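You operate a simulated robot arm through the tools that you are given. There is no shell and no other tool. Be economical: measure what you need, move in short steps, check, and stop when the job is done.

Carry out the task below with a simulated two-armed robot. There is one attempt and no reset: what you move stays moved.

TASK
Take the cap off the refill bottle and lay it down on the island table top.

Only the result counts: the job must be done as asked and must still hold three seconds after the hand-in. Knocking over, shifting, dropping, spilling or breaking anything else fails it. Lids that push on must go on centred and level and be pressed home; caps that screw on are set level and turned clockwise until they are tight.

THE ROBOT
Two 7-joint arms with two-finger parallel grippers on one trunk, on a base that drives. Base frame: it is fixed to the floor where the robot stands at the start and does not move with it; the origin is under the middle of the robot, x ahead of it, y to its left, z up; the surface under the hand at the start is at about z = 860. Readings come in mm, degrees, newtons and seconds.
The left shoulder is at the start at [50, 165, 1205], the right one opposite. With the tool pointing down near the work surface each hand reaches from about 180 to 680 mm from the robot's upright axis, wherever it stands, measured 20 degrees to its own side. Places, roughly: refill bottle (7x7x15 cm) [600, 200, 900]. Payload 3.91 kg a hand.
The tool frame of a hand sits at the grasp point between the pads (the TCP): z along the fingers, y along the line on which they close. The tips reach 30 mm beyond it. Largest opening 110 mm; finger width 20, thickness 10; the body of the gripper, 48 by 112 mm, starts 55 mm behind the TCP.
Orientation is that of the tool frame in the base frame, as a unit quaternion [x, y, z, w]. With the fingers straight down and closing along the base's y, the tool's x points along the base's -x, its y along +y and its z along -z.

THE INTERFACE
- The arms move only by the tool jog_arm. It takes "left_moves", "right_moves" or both (then of equal length, played together; a hand with none holds still); each is a list of rows, each a list of 7 numbers: the shift along the tool's x, y, z in units of 30 mm (1.0 is 30 mm), then the turn, a rotation vector about the tool's x, y, z in units of 6 degrees (1.0 is 6 degrees), then the gripper command, from -1 (shut) to 1 (fully open), values between in proportion. In form: [[tx, ty, tz, rx, ry, rz, claw], ...]. A call has 1 to 12 rows; each row shifts and turns the commanded pose from where the row before left it, along the tool's axes as they then stand. A call with a number of a shift or a turn outside -1 to 1 is refused whole. A row lasts 0.2 s, in which the tool goes at most 50 mm and 8.6 degrees; a call with a longer step from one row to the next is refused whole, and so is a gripper value outside its range. Where a pose cannot be reached the arm comes as near as it can. A force on the tool above 40 N (or 10 N above the force at the start of the call, whichever is more), or a blocked arm, ends the call early, and 0.2 s more pass. The fingers move at their own pace (about 45 mm/s each) and stop on an object; they squeeze with about 45 N. The grip force told is the motor's: it shows also when the fingers shut on nothing. Time passes only in rows, and 0.2 s behind the last, so rows that do not move let the fingers close. It gives the time, the measured TCP pose, the force on the tool (base axes), the opening and the grip force at its end, in the units of the frame above (readings bear some noise), with the torque about the TCP (base axes, N m) and any sound that the robot's microphone picked up, and new pictures: "views" is both (left out), scene, wrist or none (wrist: the cameras of the hands that moved).
- Cameras (640 x 400 px; columns grow to the right, rows downward): "scene" is now at [115.8, 27.3, 1379.5]; the picture's right is [0.30, -0.96, 0.00], its down [-0.51, -0.16, -0.84] and it looks along [0.81, 0.25, -0.54] (base axes); focal length 288 px, centre (320, 200). "left" rides on the left gripper at [72, -17, -103] in its tool frame; the picture's right is [0.23, 0.97, 0.00], its down [-0.76, 0.18, -0.62] and it looks along [-0.61, 0.14, 0.78] (tool axes); focal length 222 px, centre (320, 200). "right" rides on the right gripper at [73, 17, -103] in its tool frame; the picture's right is [-0.23, 0.97, 0.00], its down [-0.76, -0.18, -0.62] and it looks along [-0.61, -0.14, 0.78] (tool axes); focal length 222 px, centre (320, 200). There is no depth. A picture from a camera that has moved, and an enlarged one, comes with that camera's place and axes in the base frame and with its lens.
- slide_trunk(by): slides the trunk up (or, below 0, down) by that many mm; the arms and the scene camera ride with it, the base frame stays. It gives what a move gives, with no picture.
- steer(legs): drives the robot by 1 to 6 legs, each [ahead, left, turn to the left] in mm, mm and degrees, along the robot's own axes; the way and the turn of a leg run together, so that a leg with both is an arc; at most 1500 mm and 180 degrees a leg. The arms and the cameras ride along, it lands a little off, and it stops where it bumps. It gives what a move gives, and a new picture of the scene camera.
- aim_head(pan, tilt): turns the head with the scene camera to pan (to the left, within 80 degrees either way) and tilt (down, from -29 to 69), counted from straight ahead of the robot. It gives what a move gives, and a new picture of the scene camera.
- zoom(camera, box): a new picture of the part [left, top, right, bottom] of that camera's present view, enlarged. The clock stands still meanwhile.
- hand_in(): hands the job in; it is judged then, once.

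Go step by step. Nothing tells you exact positions but the pictures and the camera data: compare them with the known pose of the tool, close in by small moves and look again before you grip or let go. The budget is 120 turns and 260 pictures, counting those below and the enlarged ones. Unless the task says otherwise, let go and move clear before handing in, and close with one line.

The tools are called as a command line: name --argument value ..., lists and objects as JSON in quotes. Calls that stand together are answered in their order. jog_arm: Moves the arms, as the interface text tells. Its arguments: {"type":"object","properties":{"left_moves":{"type":"array","items":{"type":"array","items":{"type":"number"}}},"right_moves":{"type":"array","items":{"type":"array","items":{"type":"number"}}},"views":{"type":"string","enum":["both","scene","wrist","none"]}},"required":[]} The other tools are called the same way: slide_trunk (by) slides the trunk up or down; steer (legs) drives the base; aim_head (pan, tilt) turns the head that bears the scene camera; zoom (camera, box) takes an enlarged picture of a part of a camera's view; hand_in () hands the job in.

At the start:

```text
time: 0.0
left_tool_pos: [316.0, 271.7, 1163.5]
left_tcp_rot: [0.001, 1.0, 0.0, 0.0]
left_contact_force: [-0.1, 0.0, 0.2]
left_torque: [-0.03, -0.01, -0.03]
left_gripper_width: 110.0
left_grip_force: 0.0
right_tool_pos: [350.4, -41.8, 1204.2]
right_tcp_rot: [0.001, 1.0, 0.002, 0.0]
right_contact_force: [0.4, 0.7, 0.7]
right_torque: [0.0, 0.02, 0.02]
right_gripper_width: 109.9
right_grip_force: 0.1
trunk travel left (down, up): [-425.0, 78.0]
robot x, y, heading: [-1.2, -1.9, -0.0]
head pan, tilt: [17.2, 32.4]
```

scene: 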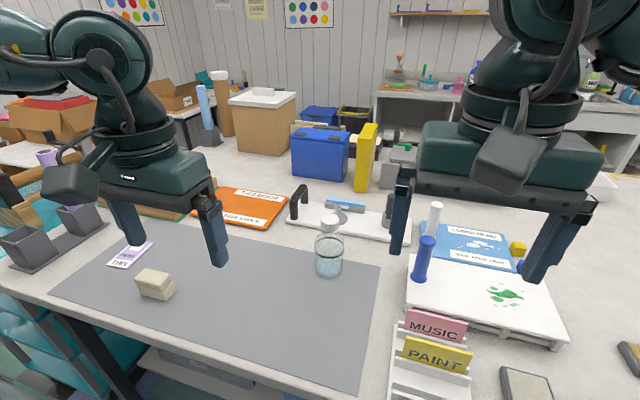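
right: 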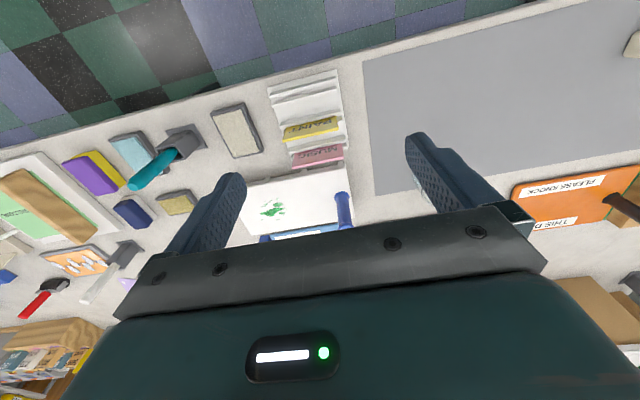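
left: 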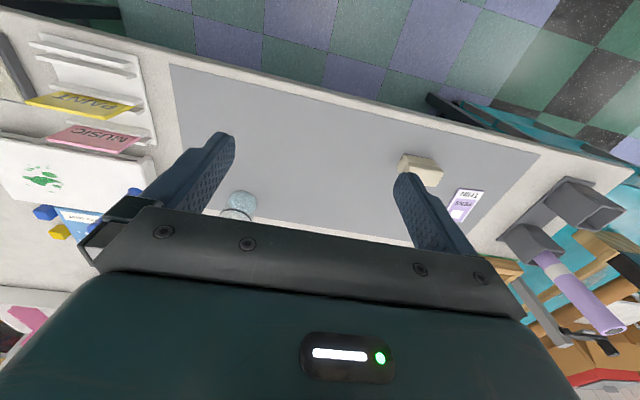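

I see a clear bottle with a white cap on the grey mat at about [600,200]. I zoom in to measure it.

zoom --camera "scene" --box '[280, 190, 380, 290]'

zoom --camera "scene" --box '[20, 160, 440, 400]'

```text
4.00 times, centred on (330, 240) of scene
camera zoom: at [115.8, 27.3, 1379.5], right [0.3, -0.96, 0.0], down [-0.51, -0.16, -0.84], along [0.81, 0.25, -0.54], focal length 1154 px, centre (280, 40)
```

zoom: 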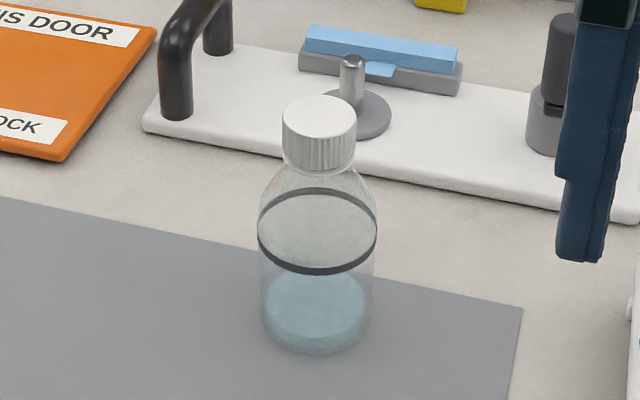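

```text
1.52 times, centred on (230, 280) of scene
camera zoom: at [115.8, 27.3, 1379.5], right [0.3, -0.96, 0.0], down [-0.51, -0.16, -0.84], along [0.81, 0.25, -0.54], focal length 439 px, centre (457, 78)
```

zoom: 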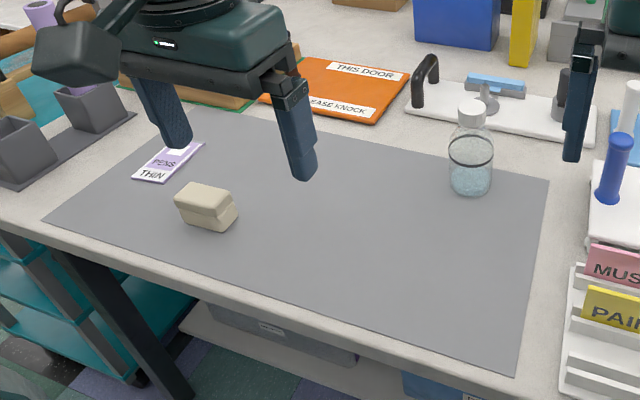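

The bottle stands at about [605,157], with its cap spanning z≈988–1012 and about 40 mm across. I plan to hold the body with the right hand, tilted from the side, and unscrew with the left hand from above. First I turn the right hand.

jog_arm --right_moves '[[0, 0, 0, 0, 0, -1, 1], [0, 0, 0, 0, 0, -1, 1], [0, 0, 0, 0, 0, -1, 1], [0, 0, 0, 0, 0, -1, 1], [0, 0, 0, 0, 0, -1, 1], [0, 0, 0, 0, -1, 0, 1], [0, 0, 0, 0, -1, 0, 1], [0, 0, 0, 0, -1, 0, 1], [0, 0, 0, 0, -1, 0, 1], [0, 0, 0, 0, -1, 0, 1], [0, 0, 0, 0, -1, 0, 1], [0, 0, 0, 0, -1, 0, 1]]'

```text
time: 2.6
left_tool_pos: [316.4, 270.0, 1162.9]
left_tcp_rot: [0.0, 1.0, 0.001, 0.0]
left_contact_force: [-0.2, 1.2, 0.3]
left_torque: [-0.01, 0.0, 0.01]
left_gripper_width: 110.0
left_grip_force: 0.1
right_tool_pos: [350.0, -42.6, 1204.1]
right_tcp_rot: [-0.24, 0.902, 0.093, 0.347]
right_contact_force: [0.3, 0.3, 0.8]
right_torque: [0.02, 0.01, -0.01]
right_gripper_width: 109.9
right_grip_force: 0.0
trunk travel left (down, up): [-425.0, 78.0]
robot x, y, heading: [0.1, 2.0, 0.0]
head pan, tilt: [17.2, 32.4]
camera scene: at [115.7, 27.1, 1379.5], right [0.3, -0.96, 0.0], down [-0.51, -0.16, -0.84], along [0.81, 0.25, -0.54], focal length 288 px, centre (320, 200)
camera right: at [235.6, -89.9, 1231.6], right [-0.34, 0.93, 0.15], down [0.22, -0.08, 0.97], along [0.92, 0.36, -0.17], focal length 222 px, centre (320, 200)
```

scene: 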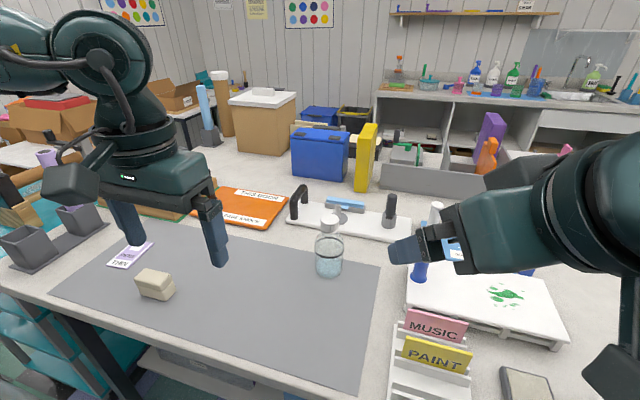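
right: 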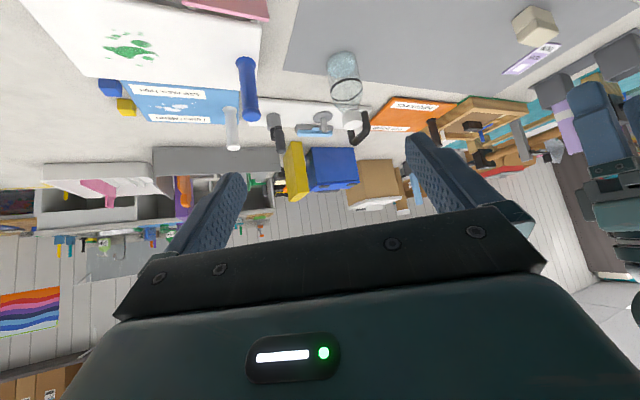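

The rotation goes the right way. Now I finish the tilt and go down to a point about 120 mm before the bottle.

jog_arm --right_moves '[[0, 0, 0, 0, -1, 0, 1], [0, 0, 0, 0, -0.33, 0, 1], [0.077, 0.15, 1, 0, 0, 0, 1], [0.077, 0.15, 1, 0, 0, 0, 1], [0.077, 0.15, 1, 0, 0, 0, 1], [0.077, 0.15, 1, 0, 0, 0, 1], [0.077, 0.15, 1, 0, 0, 0, 1], [0.077, 0.15, 1, 0, 0, 0, 1], [0.077, 0.15, 1, 0, 0, 0, 1], [0.077, 0.15, 1, 0, 0, 0, 1], [0.077, 0.15, 1, 0, 0, 0, 1], [0.077, 0.15, 1, 0, 0, 0, 1]]'

```text
time: 5.2
left_tool_pos: [316.2, 270.0, 1162.0]
left_tcp_rot: [0.0, 1.0, 0.001, 0.0]
left_contact_force: [-0.7, 1.5, -0.5]
left_torque: [-0.01, -0.02, 0.04]
left_gripper_width: 110.4
left_grip_force: 0.0
right_tool_pos: [516.6, 104.4, 994.0]
right_tcp_rot: [-0.234, 0.875, 0.11, 0.409]
right_contact_force: [0.6, 0.4, -0.6]
right_torque: [-0.01, -0.02, 0.0]
right_gripper_width: 109.7
right_grip_force: 0.1
trunk travel left (down, up): [-425.0, 78.0]
robot x, y, heading: [-2.2, 1.6, -0.0]
head pan, tilt: [17.2, 32.4]
camera scene: at [116.1, 27.6, 1379.4], right [0.3, -0.96, 0.0], down [-0.51, -0.16, -0.84], along [0.81, 0.25, -0.54], focal length 288 px, centre (320, 200)
camera right: at [399.5, 55.6, 1004.4], right [-0.36, 0.92, 0.17], down [0.1, -0.15, 0.98], along [0.93, 0.37, -0.04], focal length 222 px, centre (320, 200)
```

scene: 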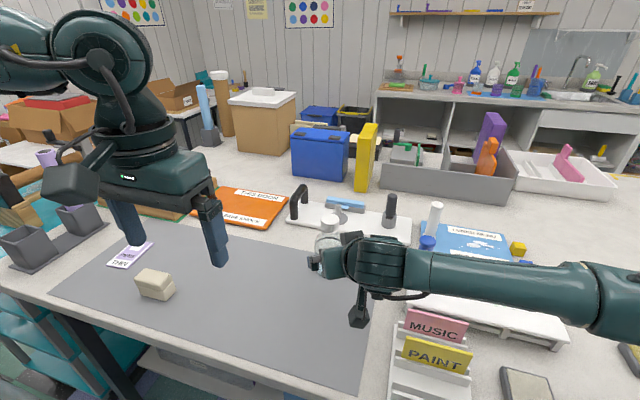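
right: 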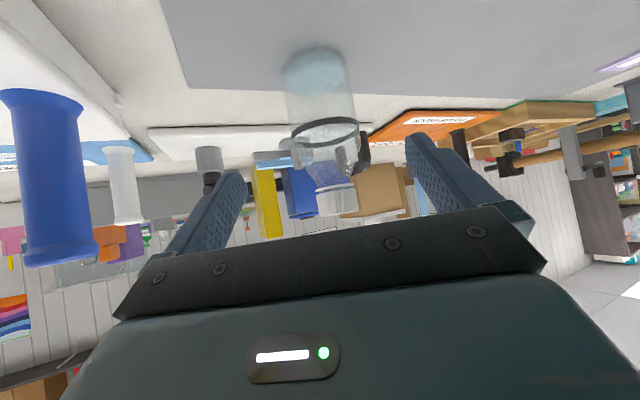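

The right camera confirms the bottle at [605,158]. I advance 120 mm along the fingers so they straddle it, and check before closing.

jog_arm --right_moves '[[0.02, 0.02, 0.8, 0, 0, 0, 1], [0.02, 0.02, 0.8, 0, 0, 0, 1], [0.02, 0.02, 0.8, 0, 0, 0, 1], [0, 0.01, 0.8, 0, 0, 0, 1], [0, 0, 0.8, 0, 0, 0, 1], [0, 0, 0, 0, 0, 0, 1]]'

zoom --camera "scene" --box '[260, 180, 420, 280]'

```text
time: 6.6
left_tool_pos: [315.5, 271.3, 1162.2]
left_tcp_rot: [0.0, 1.0, 0.0, 0.0]
left_contact_force: [-0.2, -0.8, -0.3]
left_torque: [0.04, -0.01, 0.02]
left_gripper_width: 109.8
left_grip_force: 0.0
right_tool_pos: [592.2, 151.2, 916.3]
right_tcp_rot: [-0.234, 0.875, 0.11, 0.408]
right_contact_force: [-0.8, -0.1, 0.2]
right_torque: [-0.01, 0.0, 0.0]
right_gripper_width: 110.1
right_grip_force: 0.0
trunk travel left (down, up): [-425.0, 78.0]
robot x, y, heading: [-2.6, 0.8, -0.0]
head pan, tilt: [17.2, 32.4]
camera scene: at [115.7, 27.1, 1379.5], right [0.3, -0.96, 0.0], down [-0.51, -0.16, -0.84], along [0.81, 0.25, -0.54], focal length 288 px, centre (320, 200)
camera right: at [476.0, 102.7, 926.8], right [-0.36, 0.92, 0.18], down [0.1, -0.15, 0.98], along [0.93, 0.37, -0.04], focal length 222 px, centre (320, 200)
```

scene: 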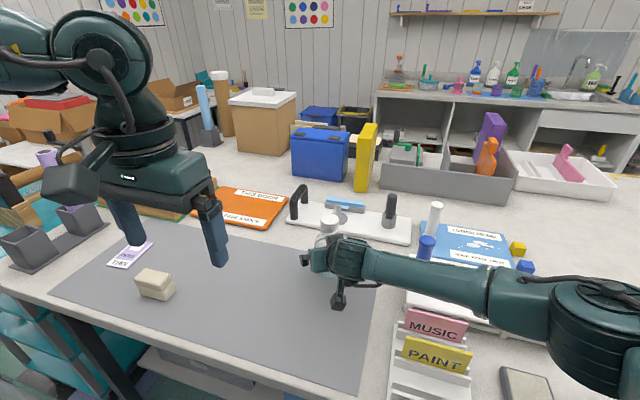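
right: 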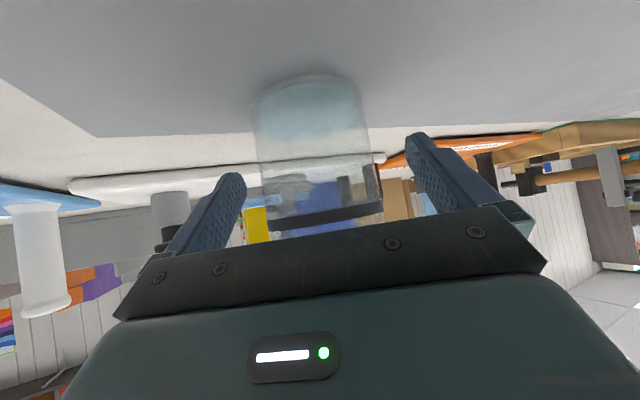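

```text
4.00 times, centred on (340, 230) of scene
camera zoom: at [115.7, 27.1, 1379.5], right [0.3, -0.96, 0.0], down [-0.51, -0.16, -0.84], along [0.81, 0.25, -0.54], focal length 1154 px, centre (240, 80)
```

zoom: 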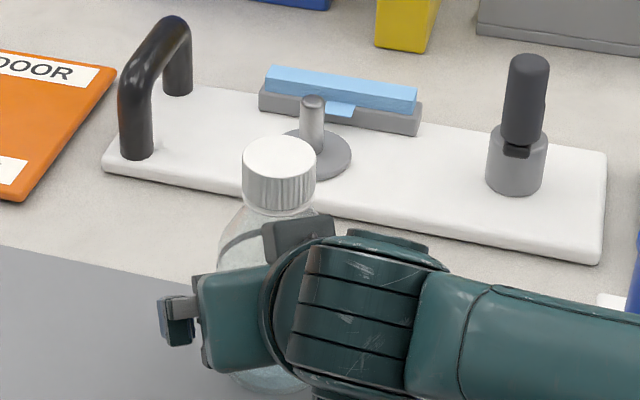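

The fingers straddle the bottle symmetrically and it has not moved. I close the right gripper.

jog_arm --right_moves '[[0, 0, 0, 0, 0, 0, 0.5], [0, 0, 0, 0, 0, 0, 0.25], [0, 0, 0, 0, 0, 0, 0], [0, 0, 0, 0, 0, 0, -0.5], [0, 0, 0, 0, 0, 0, -1], [0, 0, 0, 0, 0, 0, -1], [0, 0, 0, 0, 0, 0, -1]]' --views "wrist"

zoom --camera "scene" --box '[260, 180, 420, 280]'

```text
time: 8.2
left_tool_pos: [315.9, 271.9, 1162.6]
left_tcp_rot: [0.001, 1.0, 0.0, 0.001]
left_contact_force: [0.7, -0.6, -0.1]
left_torque: [-0.03, -0.01, 0.01]
left_gripper_width: 109.9
left_grip_force: 0.0
right_tool_pos: [592.5, 150.6, 916.0]
right_tcp_rot: [-0.233, 0.876, 0.109, 0.409]
right_contact_force: [-0.2, 0.3, -0.4]
right_torque: [-0.03, 0.02, -0.04]
right_gripper_width: 66.2
right_grip_force: 45.2
trunk travel left (down, up): [-425.0, 78.0]
robot x, y, heading: [-1.7, -1.7, -0.1]
head pan, tilt: [17.2, 32.4]
camera right: at [476.0, 102.7, 927.1], right [-0.36, 0.92, 0.18], down [0.1, -0.15, 0.98], along [0.93, 0.37, -0.04], focal length 222 px, centre (320, 200)
```

right: 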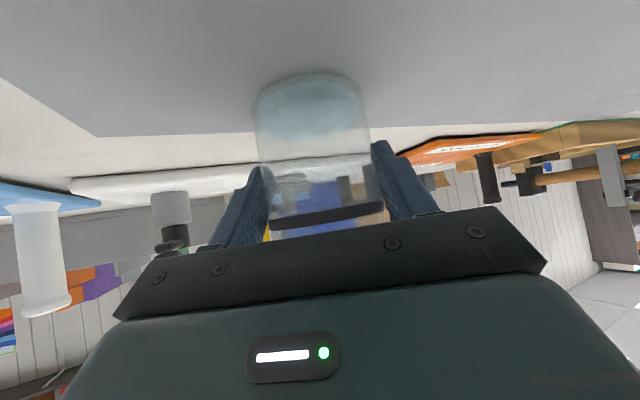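

```text
4.00 times, centred on (340, 230) of scene
camera zoom: at [115.7, 27.3, 1379.5], right [0.3, -0.96, 0.0], down [-0.51, -0.16, -0.84], along [0.81, 0.25, -0.54], focal length 1154 px, centre (240, 80)
```

zoom: 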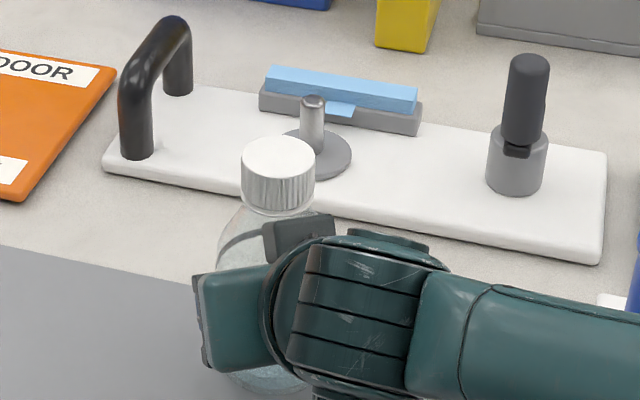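

The bottle is firmly held and the cap sits at about [604,157]. I turn the left hand 72° clockwise, to leave room for unscrewing, and bring it above the cap.

jog_arm --left_moves '[[0, 0, 0, 0, 0, 1, 0.27], [0, 0, 0, 0, 0, 1, 0.27], [0, 0, 0, 0, 0, 1, 0.27], [0, 0, 0, 0, 0, 1, 0.27], [0, 0, 0, 0, 0, 1, 0.27], [0, 0, 0, 0, 0, 1, 0.27], [0, 0, 0, 0, 0, 1, 0.27], [0, 0, 0, 0, 0, 1, 0.27], [0, 0, 0, 0, 0, 1, 0.27], [0, 0, 0, 0, 0, 1, 0.27], [0, 0, 0, 0, 0, 1, 0.27], [0, 0, 0, 0, 0, 1, 0.27]]' --views "none"

jog_arm --left_moves '[[-0.82, 0.99, 0, 0, 0, 0, 0.27], [-0.82, 0.99, 0, 0, 0, 0, 0.27], [-0.82, 0.99, 0, 0, 0, 0, 0.27], [-0.82, 0.99, 0, 0, 0, 0, 0.27], [-0.82, 0.99, 0, 0, 0, 0, 0.27], [-0.82, 0.99, 0, 0, 0, 0, 0.27], [-0.82, 0.99, 0, 0, 0, 0, 0.27], [-0.82, 0.99, 0, 0, 0, 0, 0.27], [0, 0, 0, 0, 0, 0, 0.27]]'

```text
time: 10.8
left_tool_pos: [274.1, 208.8, 1173.9]
left_tcp_rot: [0.587, 0.809, 0.001, 0.0]
left_contact_force: [-0.1, -1.3, 0.2]
left_torque: [-0.04, 0.0, 0.0]
left_gripper_width: 70.0
left_grip_force: 0.0
left hand out of reach, approached as far as the arm can: row 10, 11, 12
right_tool_pos: [592.6, 150.4, 916.1]
right_tcp_rot: [-0.233, 0.875, 0.11, 0.409]
right_contact_force: [-0.1, -0.1, 0.2]
right_torque: [-0.04, 0.01, -0.04]
right_gripper_width: 66.0
right_grip_force: 45.1
trunk travel left (down, up): [-425.0, 78.0]
robot x, y, heading: [-1.5, 3.4, -0.1]
head pan, tilt: [17.2, 32.4]
```

```text
time: 12.8
left_tool_pos: [370.4, 94.9, 1171.2]
left_tcp_rot: [0.586, 0.81, 0.0, 0.001]
left_contact_force: [-0.4, -0.4, 0.0]
left_torque: [0.02, 0.01, -0.03]
left_gripper_width: 69.7
left_grip_force: 0.1
left hand out of reach, approached as far as the arm can: row 1, 2, 3, 4, 5, 6, 7, 8
right_tool_pos: [592.8, 152.2, 916.7]
right_tcp_rot: [-0.233, 0.876, 0.109, 0.409]
right_contact_force: [-0.5, 0.2, -0.3]
right_torque: [0.01, -0.03, 0.0]
right_gripper_width: 66.2
right_grip_force: 45.1
trunk travel left (down, up): [-425.0, 78.0]
robot x, y, heading: [-2.1, 1.0, 0.1]
head pan, tilt: [17.2, 32.4]
camera scene: at [115.7, 27.3, 1379.5], right [0.3, -0.96, 0.0], down [-0.51, -0.16, -0.84], along [0.81, 0.25, -0.54], focal length 288 px, centre (320, 200)
camera left: at [331.8, 157.1, 1274.4], right [0.85, 0.52, 0.0], down [0.41, -0.67, 0.62], along [0.32, -0.53, -0.78], focal length 222 px, centre (320, 200)
```

scene: 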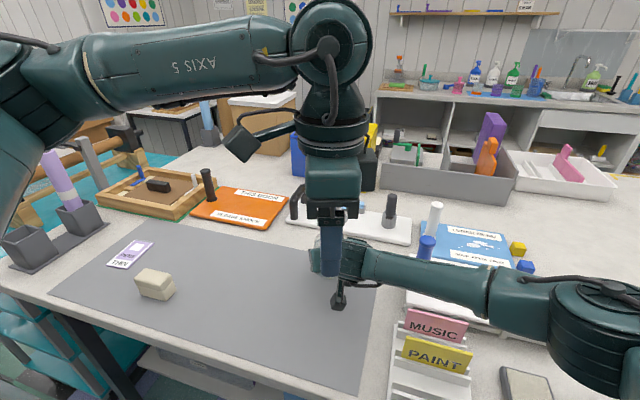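
left: 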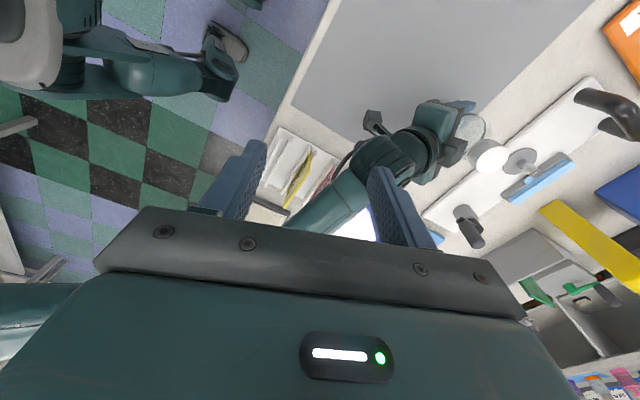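

The left hand is at a joint limit at this yaw. I turn it back ccw by 24° and see where it goes.

jog_arm --left_moves '[[0, 0, 0, 0, 0, -1, 0.27], [0, 0, 0, 0, 0, -1, 0.27], [0, 0, 0, 0, 0, -1, 0.27], [0, 0, 0, 0, 0, -1, 0.27]]' --views "none"

```text
time: 13.8
left_tool_pos: [370.4, 94.3, 1171.5]
left_tcp_rot: [0.406, 0.914, 0.0, 0.0]
left_contact_force: [0.1, -0.8, 0.4]
left_torque: [0.01, 0.02, -0.02]
left_gripper_width: 70.2
left_grip_force: 0.0
right_tool_pos: [592.5, 151.2, 916.2]
right_tcp_rot: [-0.234, 0.876, 0.11, 0.408]
right_contact_force: [-0.5, 0.0, -0.5]
right_torque: [-0.06, 0.0, 0.05]
right_gripper_width: 66.3
right_grip_force: 45.1
trunk travel left (down, up): [-425.0, 78.0]
robot x, y, heading: [2.2, -2.4, 0.1]
head pan, tilt: [17.2, 32.4]
```

jog_arm --left_moves '[[-0.406, 0.798, 0, 0, 0, 0, 0.27], [-0.406, 0.798, 0, 0, 0, 0, 0.27], [-0.406, 0.798, 0, 0, 0, 0, 0.27], [-0.406, 0.798, 0, 0, 0, 0, 0.27], [-0.406, 0.798, 0, 0, 0, 0, 0.27], [-0.406, 0.798, 0, 0, 0, 0, 0.27], [-0.406, 0.798, 0, 0, 0, 0, 0.27], [-0.406, 0.798, 0, 0, 0, 0, 0.27], [-0.406, 0.798, 0, 0, 0, 0, 0.27], [0, 0, 0, 0, 0, 0, 0.27]]'

```text
time: 16.0
left_tool_pos: [479.8, 151.1, 1185.9]
left_tcp_rot: [0.405, 0.914, 0.0, 0.001]
left_contact_force: [0.5, 0.1, -0.7]
left_torque: [0.01, -0.02, -0.02]
left_gripper_width: 70.0
left_grip_force: 0.0
left hand out of reach, approached as far as the arm can: row 2, 3, 4, 5, 6, 7, 8, 9
right_tool_pos: [592.7, 150.9, 916.0]
right_tcp_rot: [-0.233, 0.875, 0.109, 0.409]
right_contact_force: [-0.6, -0.4, 0.4]
right_torque: [-0.03, -0.07, -0.02]
right_gripper_width: 66.3
right_grip_force: 45.0
trunk travel left (down, up): [-425.0, 78.0]
robot x, y, heading: [2.7, -0.1, 0.2]
head pan, tilt: [17.2, 32.4]
camera scene: at [115.7, 27.3, 1379.5], right [0.3, -0.96, 0.0], down [-0.51, -0.16, -0.84], along [0.81, 0.25, -0.54], focal length 288 px, centre (320, 200)
camera left: at [419.5, 192.9, 1288.4], right [0.57, 0.82, 0.0], down [0.64, -0.45, 0.62], along [0.51, -0.36, -0.78], focal length 222 px, centre (320, 200)
```

scene: 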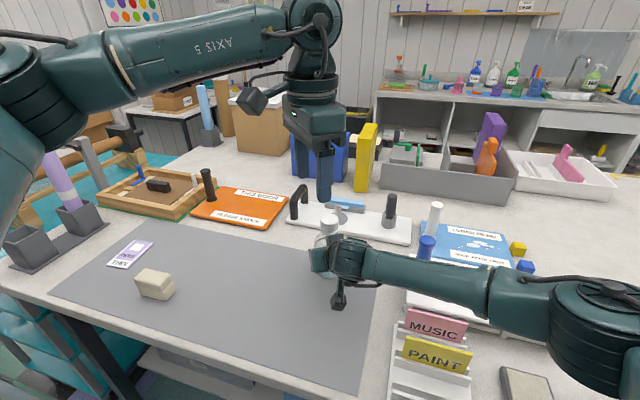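
left: 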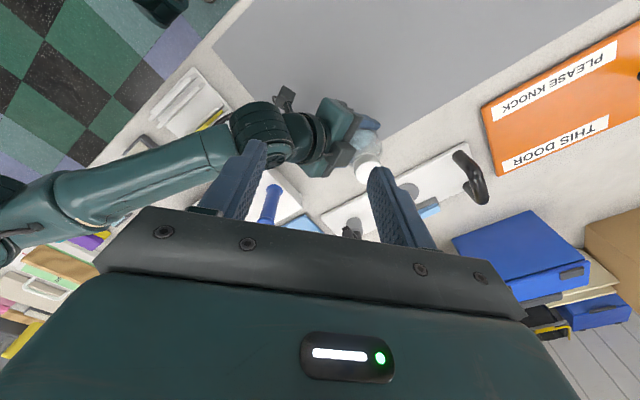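

It is blocked by reach at this height. I turn back further, move left of the right hand, then descend before going over to the cap.

jog_arm --left_moves '[[0, 0, 0, 0, 0, -1, 0.27], [0, 0, 0, 0, 0, -1, 0.27], [0, 0, 0, 0, 0, -1, 0.27], [0, 0, 0, 0, 0, -1, 0.27], [0, 0, 0, 0, 0, -1, 0.27], [0.12, 0.92, 0, 0, 0, 0, 0.27], [0.12, 0.92, 0, 0, 0, 0, 0.27], [0.12, 0.92, 0, 0, 0, 0, 0.27], [0.12, 0.92, 0, 0, 0, 0, 0.27], [0, 0, 1, 0, 0, 0, 0.27], [0, 0, 1, 0, 0, 0, 0.27], [0, 0, 1, 0, 0, 0, 0.27]]' --views "none"

```text
time: 18.6
left_tool_pos: [501.6, 256.6, 1095.0]
left_tcp_rot: [0.156, 0.988, 0.0, 0.0]
left_contact_force: [-0.3, 0.9, 0.2]
left_torque: [-0.01, -0.01, 0.01]
left_gripper_width: 69.9
left_grip_force: 0.1
right_tool_pos: [592.5, 150.1, 916.1]
right_tcp_rot: [-0.233, 0.876, 0.11, 0.409]
right_contact_force: [-0.3, 0.0, 0.0]
right_torque: [0.02, 0.02, -0.01]
right_gripper_width: 66.2
right_grip_force: 44.7
trunk travel left (down, up): [-425.0, 78.0]
robot x, y, heading: [0.0, 1.1, -0.2]
head pan, tilt: [17.2, 32.4]
```

jog_arm --left_moves '[[-0.855, -0.42, 0.2, 0, 0, 0, 0.27], [-0.855, -0.42, 0.2, 0, 0, 0, 0.27], [-0.855, -0.42, 0.2, 0, 0, 0, 0.27], [-0.855, -0.42, 0.2, 0, 0, 0, 0.27], [-0.855, -0.42, 0, 0, 0, 0, 0.27], [0, 0, 0, 0, 0, 0, 0.27]]'

zoom --camera "scene" --box '[260, 140, 420, 240]'

```text
time: 20.0
left_tool_pos: [541.9, 207.0, 1081.7]
left_tcp_rot: [0.156, 0.988, 0.0, 0.001]
left_contact_force: [-0.1, 1.0, 0.0]
left_torque: [0.0, -0.02, -0.01]
left_gripper_width: 69.8
left_grip_force: 0.0
left hand out of reach, approached as far as the arm can: row 3, 4, 5
right_tool_pos: [592.9, 150.4, 917.6]
right_tcp_rot: [-0.233, 0.875, 0.11, 0.409]
right_contact_force: [-1.7, 0.3, -0.4]
right_torque: [-0.06, 0.0, -0.03]
right_gripper_width: 66.2
right_grip_force: 45.3
trunk travel left (down, up): [-425.0, 78.0]
robot x, y, heading: [-2.1, 0.7, -0.0]
head pan, tilt: [17.2, 32.4]
camera scene: at [115.7, 27.3, 1379.5], right [0.3, -0.96, 0.0], down [-0.51, -0.16, -0.84], along [0.81, 0.25, -0.54], focal length 288 px, centre (320, 200)
camera left: at [467.6, 212.6, 1185.7], right [0.09, 1.0, 0.0], down [0.78, -0.07, 0.62], along [0.62, -0.05, -0.78], focal length 222 px, centre (320, 200)
```

scene: 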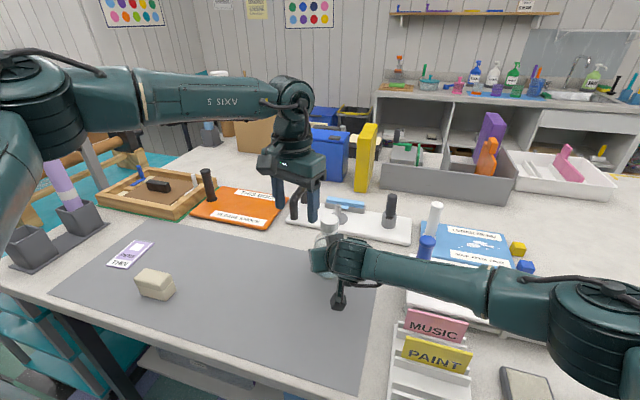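
left: 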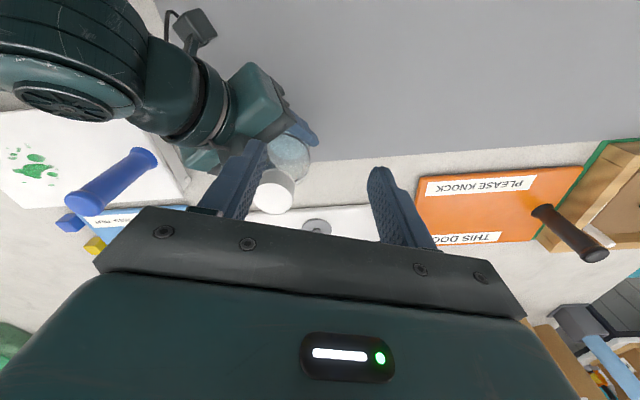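

```text
4.00 times, centred on (340, 190) of scene
camera zoom: at [115.7, 27.3, 1379.5], right [0.3, -0.96, 0.0], down [-0.51, -0.16, -0.84], along [0.81, 0.25, -0.54], focal length 1154 px, centre (240, 240)
```

zoom: 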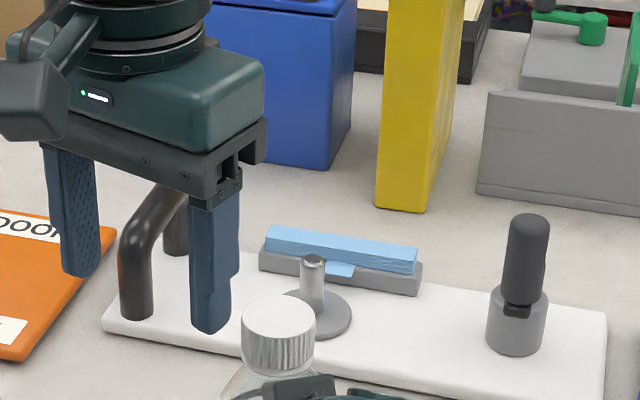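

The bottle cap is about 60 mm further ahead. The limit looks like a joint limit from the clockwise yaw, so I rotate ccw and retry.

jog_arm --left_moves '[[0, 0, 0, 0, 0, -1, 0.27], [0, 0, 0, 0, 0, -1, 0.27], [0, 0, 0, 0, 0, -1, 0.27], [0, 0, 0, 0, 0, -1, 0.27], [0, 0, 0, 0, 0, -1, 0.27], [-0.8, 0, 0, 0, 0, 0, 0.27], [0, 0, 0, 0, 0, 0, 0.27]]' --views "scene"

```text
time: 21.6
left_tool_pos: [551.1, 221.1, 1085.3]
left_tcp_rot: [-0.105, 0.995, -0.001, 0.0]
left_contact_force: [0.7, 0.1, 0.5]
left_torque: [0.04, -0.01, 0.0]
left_gripper_width: 69.8
left_grip_force: 0.1
left hand out of reach, approached as far as the arm can: row 6
right_tool_pos: [593.3, 151.2, 916.0]
right_tcp_rot: [-0.234, 0.875, 0.11, 0.409]
right_contact_force: [0.3, 0.1, 1.1]
right_torque: [-0.01, -0.05, 0.02]
right_gripper_width: 66.1
right_grip_force: 44.8
trunk travel left (down, up): [-425.0, 78.0]
robot x, y, heading: [0.6, -0.3, 0.1]
head pan, tilt: [17.2, 32.4]
camera scene: at [115.8, 27.3, 1379.5], right [0.3, -0.96, 0.0], down [-0.51, -0.16, -0.84], along [0.81, 0.25, -0.54], focal length 288 px, centre (320, 200)
```

scene: 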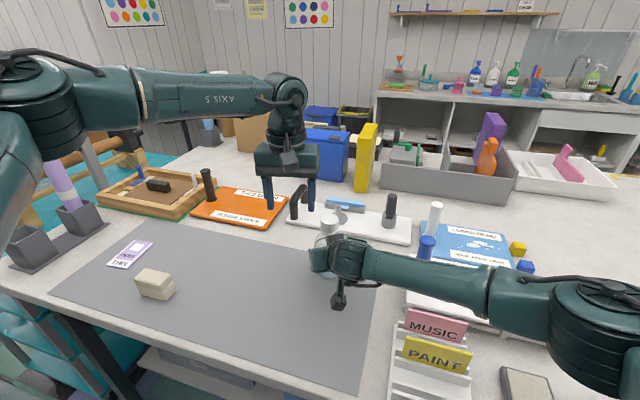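

jog_arm --left_moves '[[0, 0, 0.8, 0, 0, 0, 0.27], [0, 0, 0.8, 0, 0, 0, 0.27], [-0.5, 0, 0, 0, 0, 0, 0.27], [-0.5, 0, 0, 0, 0, 0, 0.27], [-0.5, 0, 0, 0, 0, 0, 0.27], [0, 0, 0, 0, 0, 0, 0.27]]' --views "none"

```text
time: 23.0
left_tool_pos: [561.3, 251.5, 1045.2]
left_tcp_rot: [-0.103, 0.995, -0.001, 0.0]
left_contact_force: [0.5, -0.4, 0.0]
left_torque: [0.0, -0.01, -0.01]
left_gripper_width: 69.9
left_grip_force: 0.1
left hand out of reach, approached as far as the arm can: row 1, 2, 3, 4, 5
right_tool_pos: [592.9, 151.3, 916.9]
right_tcp_rot: [-0.233, 0.875, 0.109, 0.409]
right_contact_force: [-0.8, -0.1, 0.8]
right_torque: [-0.07, -0.02, -0.05]
right_gripper_width: 66.2
right_grip_force: 45.0
trunk travel left (down, up): [-425.0, 78.0]
robot x, y, heading: [0.1, 1.0, -0.1]
head pan, tilt: [17.2, 32.4]
```

I explore the reach: back off to the left, go forward there, then come across.

jog_arm --left_moves '[[1, 0.6, 0, 0, 0, 0.5, 0.27], [1, 0.6, 0, 0, 0, 0.5, 0.27], [1, 0.6, 0, 0, 0, 0.5, 0.27], [1, 0.6, 0, 0, 0, 0.5, 0.27], [-1, 0, 0, 0, 0, 0, 0.27], [-1, 0, 0, 0, 0, 0, 0.27], [-1, 0, 0, 0, 0, 0, 0.27], [-1, 0, 0, 0, 0, 0, 0.27], [-1, 0, 0, 0, 0, 0, 0.27], [-1, 0, 0, 0, 0, 0, 0.27]]' --views "scene"

```text
time: 25.2
left_tool_pos: [585.1, 312.9, 1048.4]
left_tcp_rot: [0.001, 1.0, 0.0, 0.0]
left_contact_force: [-0.3, 0.4, 0.6]
left_torque: [0.04, 0.01, 0.01]
left_gripper_width: 69.5
left_grip_force: 0.1
left hand out of reach, approached as far as the arm can: row 10
right_tool_pos: [592.1, 151.1, 916.5]
right_tcp_rot: [-0.234, 0.875, 0.11, 0.409]
right_contact_force: [-0.5, 0.0, 0.4]
right_torque: [-0.04, 0.02, -0.04]
right_gripper_width: 66.0
right_grip_force: 45.3
trunk travel left (down, up): [-425.0, 78.0]
robot x, y, heading: [-1.8, -1.8, -0.1]
head pan, tilt: [17.2, 32.4]
camera scene: at [115.5, 27.3, 1379.5], right [0.3, -0.96, 0.0], down [-0.51, -0.16, -0.84], along [0.81, 0.25, -0.54], focal length 288 px, centre (320, 200)
```

scene: 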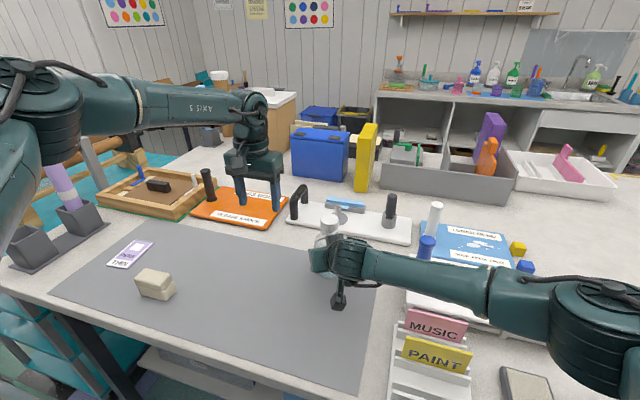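

The left arm cannot reach that far across, but the right hand holds the bottle firmly. I lift the bottle level and bring it nearer, to about [450,200], for unscrewing, and will put it back exactly afterwards.

jog_arm --right_moves '[[-0.51, 0, -0.43, 0, 0, 0, -1], [-0.51, 0, -0.43, 0, 0, 0, -1], [0.242, 0.382, -0.288, 0, 0, 0, -1], [0.242, 0.382, -0.288, 0, 0, 0, -1], [0.242, 0.382, -0.288, 0, 0, 0, -1], [0.242, 0.382, -0.288, 0, 0, 0, -1], [0.242, 0.382, -0.288, 0, 0, 0, -1], [0.242, 0.382, -0.288, 0, 0, 0, -1], [0.242, 0.382, -0.288, 0, 0, 0, -1], [0.242, 0.382, -0.288, 0, 0, 0, -1], [0.242, 0.382, -0.288, 0, 0, 0, -1], [0.242, 0.382, -0.288, 0, 0, 0, -1]]'

```text
time: 27.8
left_tool_pos: [586.3, 312.8, 1048.7]
left_tcp_rot: [0.0, 1.0, -0.001, 0.0]
left_contact_force: [0.2, 0.2, 0.1]
left_torque: [0.01, -0.03, -0.01]
left_gripper_width: 69.8
left_grip_force: 0.0
right_tool_pos: [436.3, 194.0, 955.0]
right_tcp_rot: [-0.233, 0.875, 0.11, 0.409]
right_contact_force: [-0.5, 0.0, -0.9]
right_torque: [0.03, 0.0, 0.0]
right_gripper_width: 65.8
right_grip_force: 44.9
trunk travel left (down, up): [-425.0, 78.0]
robot x, y, heading: [-2.6, 0.5, 0.2]
head pan, tilt: [17.2, 32.4]
camera scene: at [115.7, 27.5, 1379.5], right [0.3, -0.96, 0.0], down [-0.51, -0.16, -0.84], along [0.81, 0.25, -0.54], focal length 288 px, centre (320, 200)
camera right: at [320.2, 145.9, 965.1], right [-0.36, 0.92, 0.18], down [0.1, -0.15, 0.98], along [0.93, 0.37, -0.04], focal length 222 px, centre (320, 200)
```

scene: 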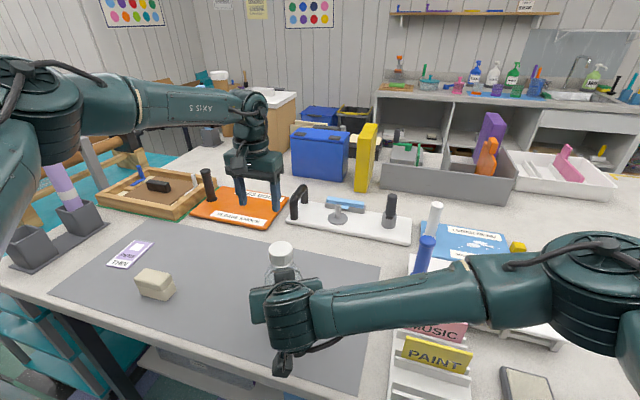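
right: 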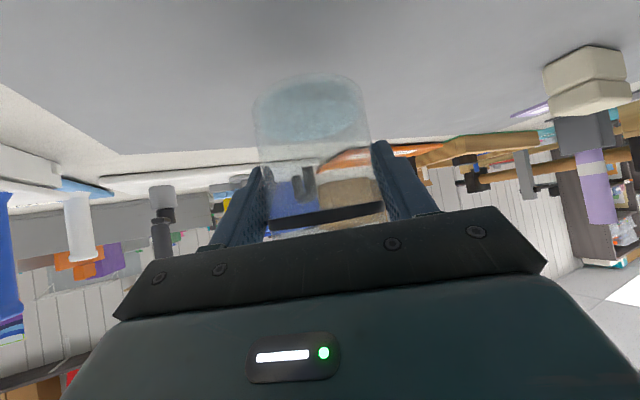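

The bottle came along level. Its cap should now be at about [448,200], z 1027–1051. I bring the left hand above it.

jog_arm --left_moves '[[0, 0, -1, 0, 0, 0, 0.27], [0, 0, -1, 0, 0, 0, 0.27], [0, 0, -1, 0, 0, 0, 0.27], [0.77, -0.624, 0, 0, 0, 0, 0.27], [0.77, -0.624, 0, 0, 0, 0, 0.27], [0.77, -0.624, 0, 0, 0, 0, 0.27], [0.77, -0.624, 0, 0, 0, 0, 0.27], [0.77, -0.624, 0, 0, 0, 0, 0.27], [0.77, -0.624, 0, 0, 0, 0, 0.27], [0, 0, 0, 0, 0, 0, 0.27]]'

```text
time: 30.0
left_tool_pos: [447.3, 202.9, 1139.9]
left_tcp_rot: [0.0, 1.0, -0.001, 0.0]
left_contact_force: [-0.3, 0.5, 0.2]
left_torque: [0.04, 0.01, 0.0]
left_gripper_width: 69.8
left_grip_force: 0.0
right_tool_pos: [438.2, 194.7, 953.9]
right_tcp_rot: [-0.233, 0.876, 0.109, 0.409]
right_contact_force: [0.2, 0.9, -2.1]
right_torque: [-0.01, 0.01, 0.01]
right_gripper_width: 66.0
right_grip_force: 45.2
trunk travel left (down, up): [-425.0, 78.0]
robot x, y, heading: [-0.1, 2.8, -0.0]
head pan, tilt: [17.2, 32.4]
camera scene: at [116.1, 27.5, 1379.4], right [0.3, -0.96, 0.0], down [-0.51, -0.16, -0.84], along [0.81, 0.25, -0.54], focal length 288 px, centre (320, 200)
camera left: at [375.6, 184.7, 1243.5], right [-0.23, 0.97, 0.0], down [0.76, 0.18, 0.62], along [0.61, 0.14, -0.78], focal length 222 px, centre (320, 200)
```

scene: 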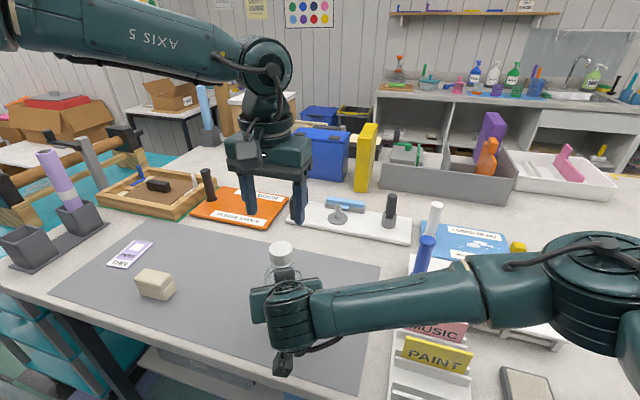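
left: 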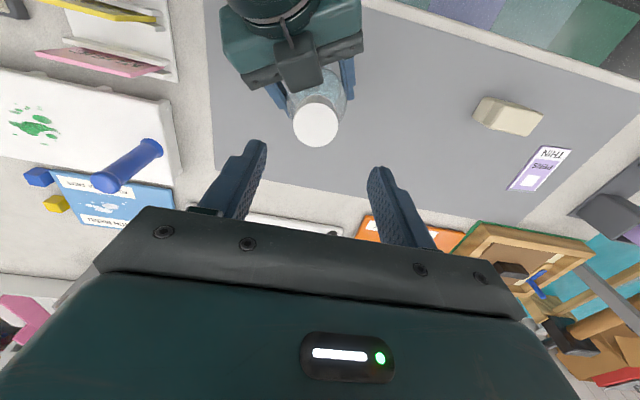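

The cap estimates agree at about [448,199]. I turn the left hand 36° clockwise above it and come down to just over the cap top.

jog_arm --left_moves '[[0, -0.1, 0, 0, 0, 1, 0.27], [0, 0, 0, 0, 0, 1, 0.27], [0, 0, 0, 0, 0, 1, 0.27], [0, 0, 0, 0, 0, 1, 0.27], [0, 0, 0, 0, 0, 1, 0.27], [0, 0, 0, 0, 0, 1, 0.27], [0, 0, 0.9, 0, 0, 0, 0.27], [0, 0, 0.8, 0, 0, 0, 0.27], [0, 0, 0, 0, 0, 0, 0.27]]'

zoom --camera "scene" --box '[200, 160, 360, 260]'

```text
time: 32.0
left_tool_pos: [447.8, 198.7, 1091.4]
left_tcp_rot: [0.309, 0.951, 0.0, 0.0]
left_contact_force: [-0.2, -0.6, 0.1]
left_torque: [0.02, 0.01, -0.04]
left_gripper_width: 69.8
left_grip_force: 0.2
right_tool_pos: [437.6, 193.6, 954.7]
right_tcp_rot: [-0.233, 0.875, 0.11, 0.409]
right_contact_force: [-0.1, 0.1, -1.0]
right_torque: [-0.01, 0.01, -0.01]
right_gripper_width: 65.6
right_grip_force: 44.7
trunk travel left (down, up): [-425.0, 78.0]
robot x, y, heading: [-1.4, -1.3, 0.0]
head pan, tilt: [17.2, 32.4]
camera scene: at [115.8, 27.3, 1379.5], right [0.3, -0.96, 0.0], down [-0.51, -0.16, -0.84], along [0.81, 0.25, -0.54], focal length 288 px, centre (320, 200)
camera left: at [380.0, 226.9, 1194.1], right [0.39, 0.92, 0.0], down [0.72, -0.3, 0.62], along [0.57, -0.24, -0.78], focal length 222 px, centre (320, 200)
```

scene: 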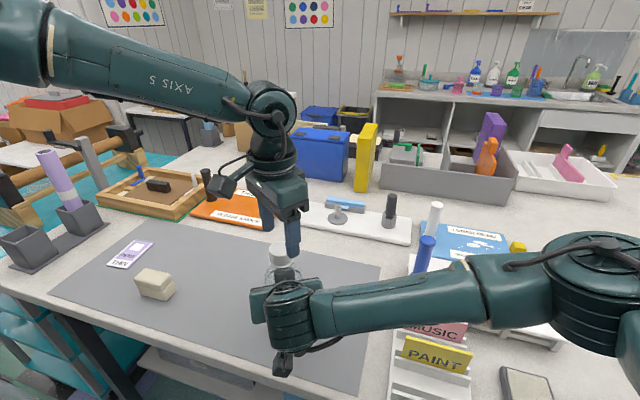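
left: 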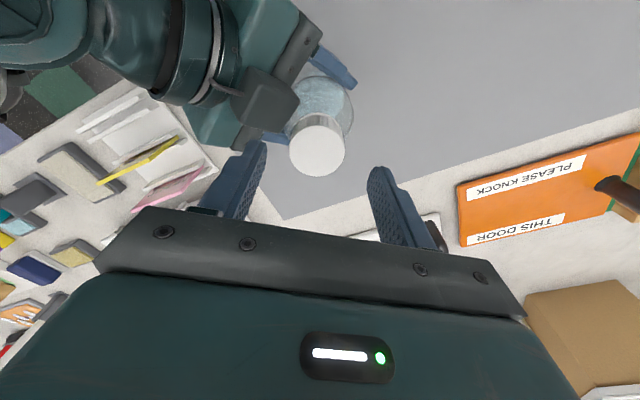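

```text
4.00 times, centred on (280, 210) of scene
camera zoom: at [115.8, 27.3, 1379.5], right [0.3, -0.96, 0.0], down [-0.51, -0.16, -0.84], along [0.81, 0.25, -0.54], focal length 1154 px, centre (480, 160)
```

zoom: 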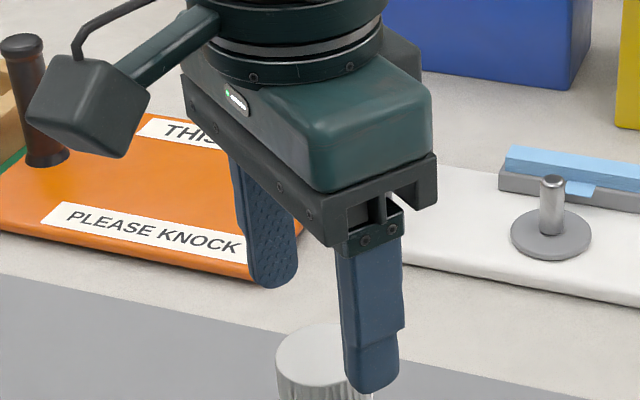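

I see part of the right gripper close to the cap's lower edge, so I look closer before lowering.

zoom --camera "left" --box '[200, 40, 420, 200]'

zoom --camera "scene" --box '[220, 220, 348, 300]'

```text
2.50 times, centred on (310, 120) of left
camera zoom: at [380.0, 226.9, 1194.1], right [0.39, 0.92, 0.0], down [0.72, -0.3, 0.62], along [0.57, -0.24, -0.78], focal length 555 px, centre (345, 400)
```

zoom: 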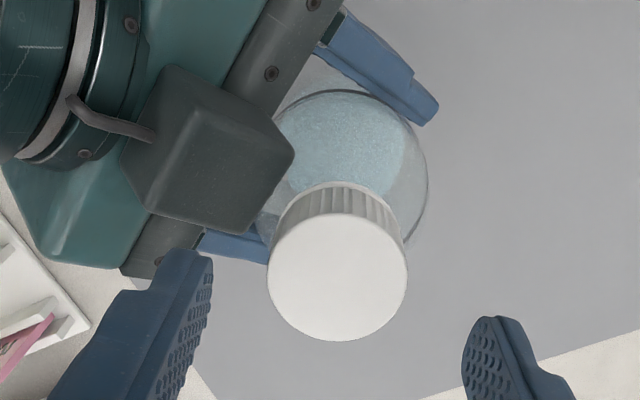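

```text
5.00 times, centred on (284, 260) of scene
camera zoom: at [115.8, 27.3, 1379.5], right [0.3, -0.96, 0.0], down [-0.51, -0.16, -0.84], along [0.81, 0.25, -0.54], focal length 1442 px, centre (500, -100)
```

zoom: 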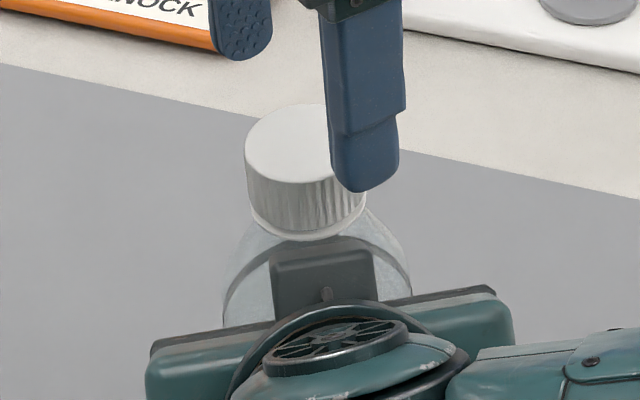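

A box on the right gripper lies toward −x/−y of the cap, so I keep the closing line across that. I turn back to 15° clockwise, narrow the opening to about 58 mm, and lower partly to check centring.

jog_arm --left_moves '[[0.02, -0.02, 0, 0, 0, -1, 0.27], [0, 0, 0, 0, 0, -1, 0.27], [0, 0, 0, 0, 0, -1, 0.05], [0, 0, 0, 0, 0, -0.5, 0.05], [0, 0, 0.4, 0, 0, 0, 0.05], [0, 0, 0, 0, 0, 0, 0.05]]' --views "none"

zoom --camera "left" --box '[200, 40, 440, 200]'

zoom --camera "scene" --box '[220, 210, 348, 290]'

```text
time: 33.4
left_tool_pos: [445.0, 199.2, 1078.7]
left_tcp_rot: [0.13, 0.991, 0.0, 0.0]
left_contact_force: [0.1, 0.8, 0.1]
left_torque: [0.02, -0.01, -0.03]
left_gripper_width: 57.8
left_grip_force: 0.1
right_tool_pos: [437.4, 195.4, 955.4]
right_tcp_rot: [-0.233, 0.875, 0.109, 0.409]
right_contact_force: [-0.5, 0.2, -1.1]
right_torque: [-0.04, 0.0, -0.01]
right_gripper_width: 65.7
right_grip_force: 44.8
trunk travel left (down, up): [-425.0, 78.0]
robot x, y, heading: [1.2, 2.1, 0.1]
head pan, tilt: [17.2, 32.4]
```

```text
2.50 times, centred on (320, 120) of left
camera zoom: at [372.0, 200.4, 1181.9], right [0.03, 1.0, 0.0], down [0.78, -0.03, 0.62], along [0.62, -0.02, -0.78], focal length 555 px, centre (320, 400)
```

zoom: 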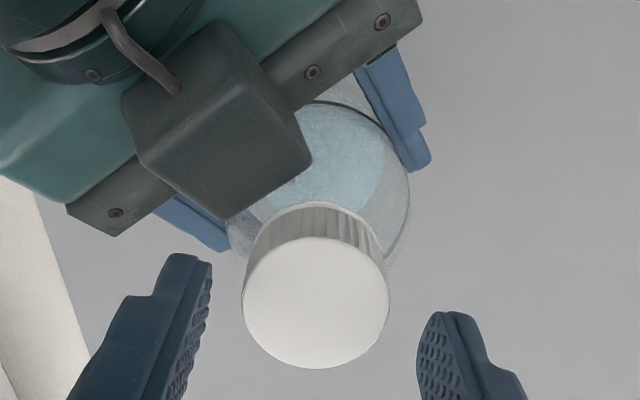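

```text
5.00 times, centred on (284, 250) of scene
camera zoom: at [115.7, 27.3, 1379.5], right [0.3, -0.96, 0.0], down [-0.51, -0.16, -0.84], along [0.81, 0.25, -0.54], focal length 1442 px, centre (500, -50)
```

zoom: 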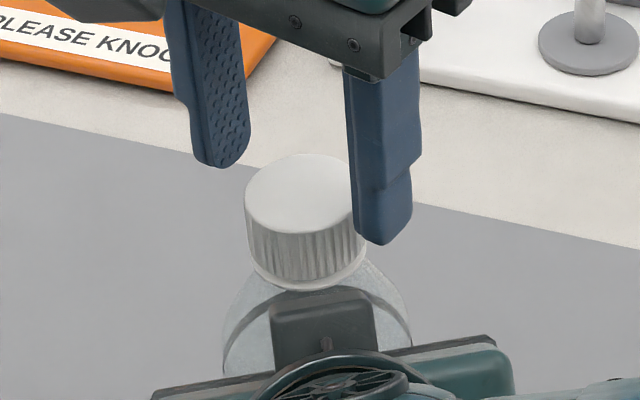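

Centring is within 2 mm. I correct that, lower 17 mm and close on the cap.

jog_arm --left_moves '[[0.07, -0.04, 0.25, 0, 0, 0, 0.05], [0, 0, 0.3, 0, 0, 0, 0.05], [0, 0, 0, 0, 0, 0, -0.1], [0, 0, 0, 0, 0, 0, -0.3], [0, 0, 0, 0, 0, 0, -1], [0, 0, 0, 0, 0, 0, -1], [0, 0, 0, 0, 0, 0, -1]]' --views "none"

zoom --camera "left" --box '[200, 40, 440, 200]'

zoom --camera "scene" --box '[220, 210, 348, 290]'

```text
time: 35.0
left_tool_pos: [444.2, 197.8, 1062.2]
left_tcp_rot: [0.131, 0.991, 0.0, 0.0]
left_contact_force: [1.3, -0.1, 0.1]
left_torque: [0.15, -0.09, 0.25]
left_gripper_width: 38.2
left_grip_force: 45.1
right_tool_pos: [437.2, 194.1, 953.6]
right_tcp_rot: [-0.233, 0.875, 0.11, 0.409]
right_contact_force: [-0.3, -0.8, -0.8]
right_torque: [-0.12, 0.0, -0.3]
right_gripper_width: 65.8
right_grip_force: 45.1
trunk travel left (down, up): [-425.0, 78.0]
robot x, y, heading: [2.7, -1.3, 0.1]
head pan, tilt: [17.2, 32.4]
```

```text
2.50 times, centred on (320, 120) of left
camera zoom: at [369.5, 199.3, 1165.4], right [0.03, 1.0, 0.0], down [0.78, -0.03, 0.62], along [0.62, -0.02, -0.78], focal length 555 px, centre (320, 400)
```

zoom: 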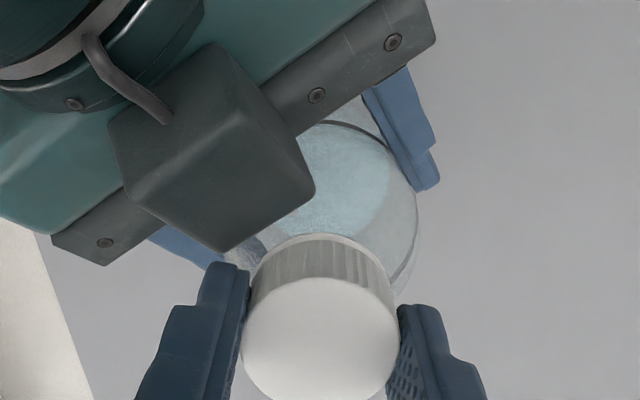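

```text
5.00 times, centred on (284, 250) of scene
camera zoom: at [115.8, 27.4, 1379.5], right [0.3, -0.96, 0.0], down [-0.51, -0.16, -0.84], along [0.81, 0.25, -0.54], focal length 1442 px, centre (500, -50)
```

zoom: 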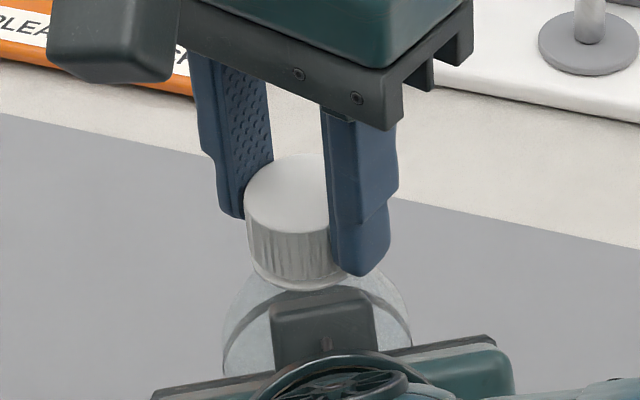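

The cap is gripped at 38 mm with negligible side force. I start turning counterclockwise (seen from above), 30°.

jog_arm --left_moves '[[0, 0, 0, 0, 0, -1, -1], [0, 0, 0, 0, 0, -1, -1], [0, 0, 0, 0, 0, -1, -1], [0, 0, 0, 0, 0, -1, -1], [0, 0, 0, 0, 0, -1, -1], [0, 0, 0, 0, 0, 0, -1]]' --views "none"

zoom --camera "scene" --box '[220, 210, 348, 290]'

```text
time: 36.4
left_tool_pos: [444.4, 196.6, 1062.4]
left_tcp_rot: [-0.131, 0.991, 0.0, -0.001]
left_contact_force: [-3.7, -3.9, 0.8]
left_torque: [-0.07, 0.09, 0.03]
left_gripper_width: 38.3
left_grip_force: 45.5
right_tool_pos: [437.9, 194.6, 954.4]
right_tcp_rot: [-0.233, 0.875, 0.11, 0.409]
right_contact_force: [4.6, 2.9, -0.8]
right_torque: [-0.35, 0.44, -0.03]
right_gripper_width: 65.8
right_grip_force: 45.0
trunk travel left (down, up): [-425.0, 78.0]
robot x, y, heading: [-2.1, -0.6, 0.2]
head pan, tilt: [17.2, 32.4]
```

```text
5.00 times, centred on (284, 250) of scene
camera zoom: at [115.9, 27.4, 1379.5], right [0.3, -0.96, 0.0], down [-0.51, -0.16, -0.84], along [0.81, 0.25, -0.54], focal length 1442 px, centre (500, -50)
```

zoom: 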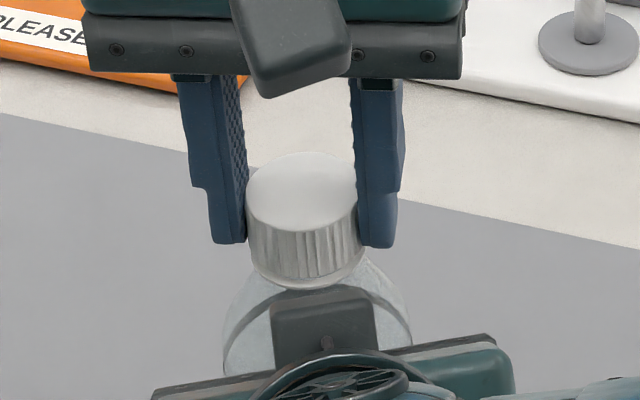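

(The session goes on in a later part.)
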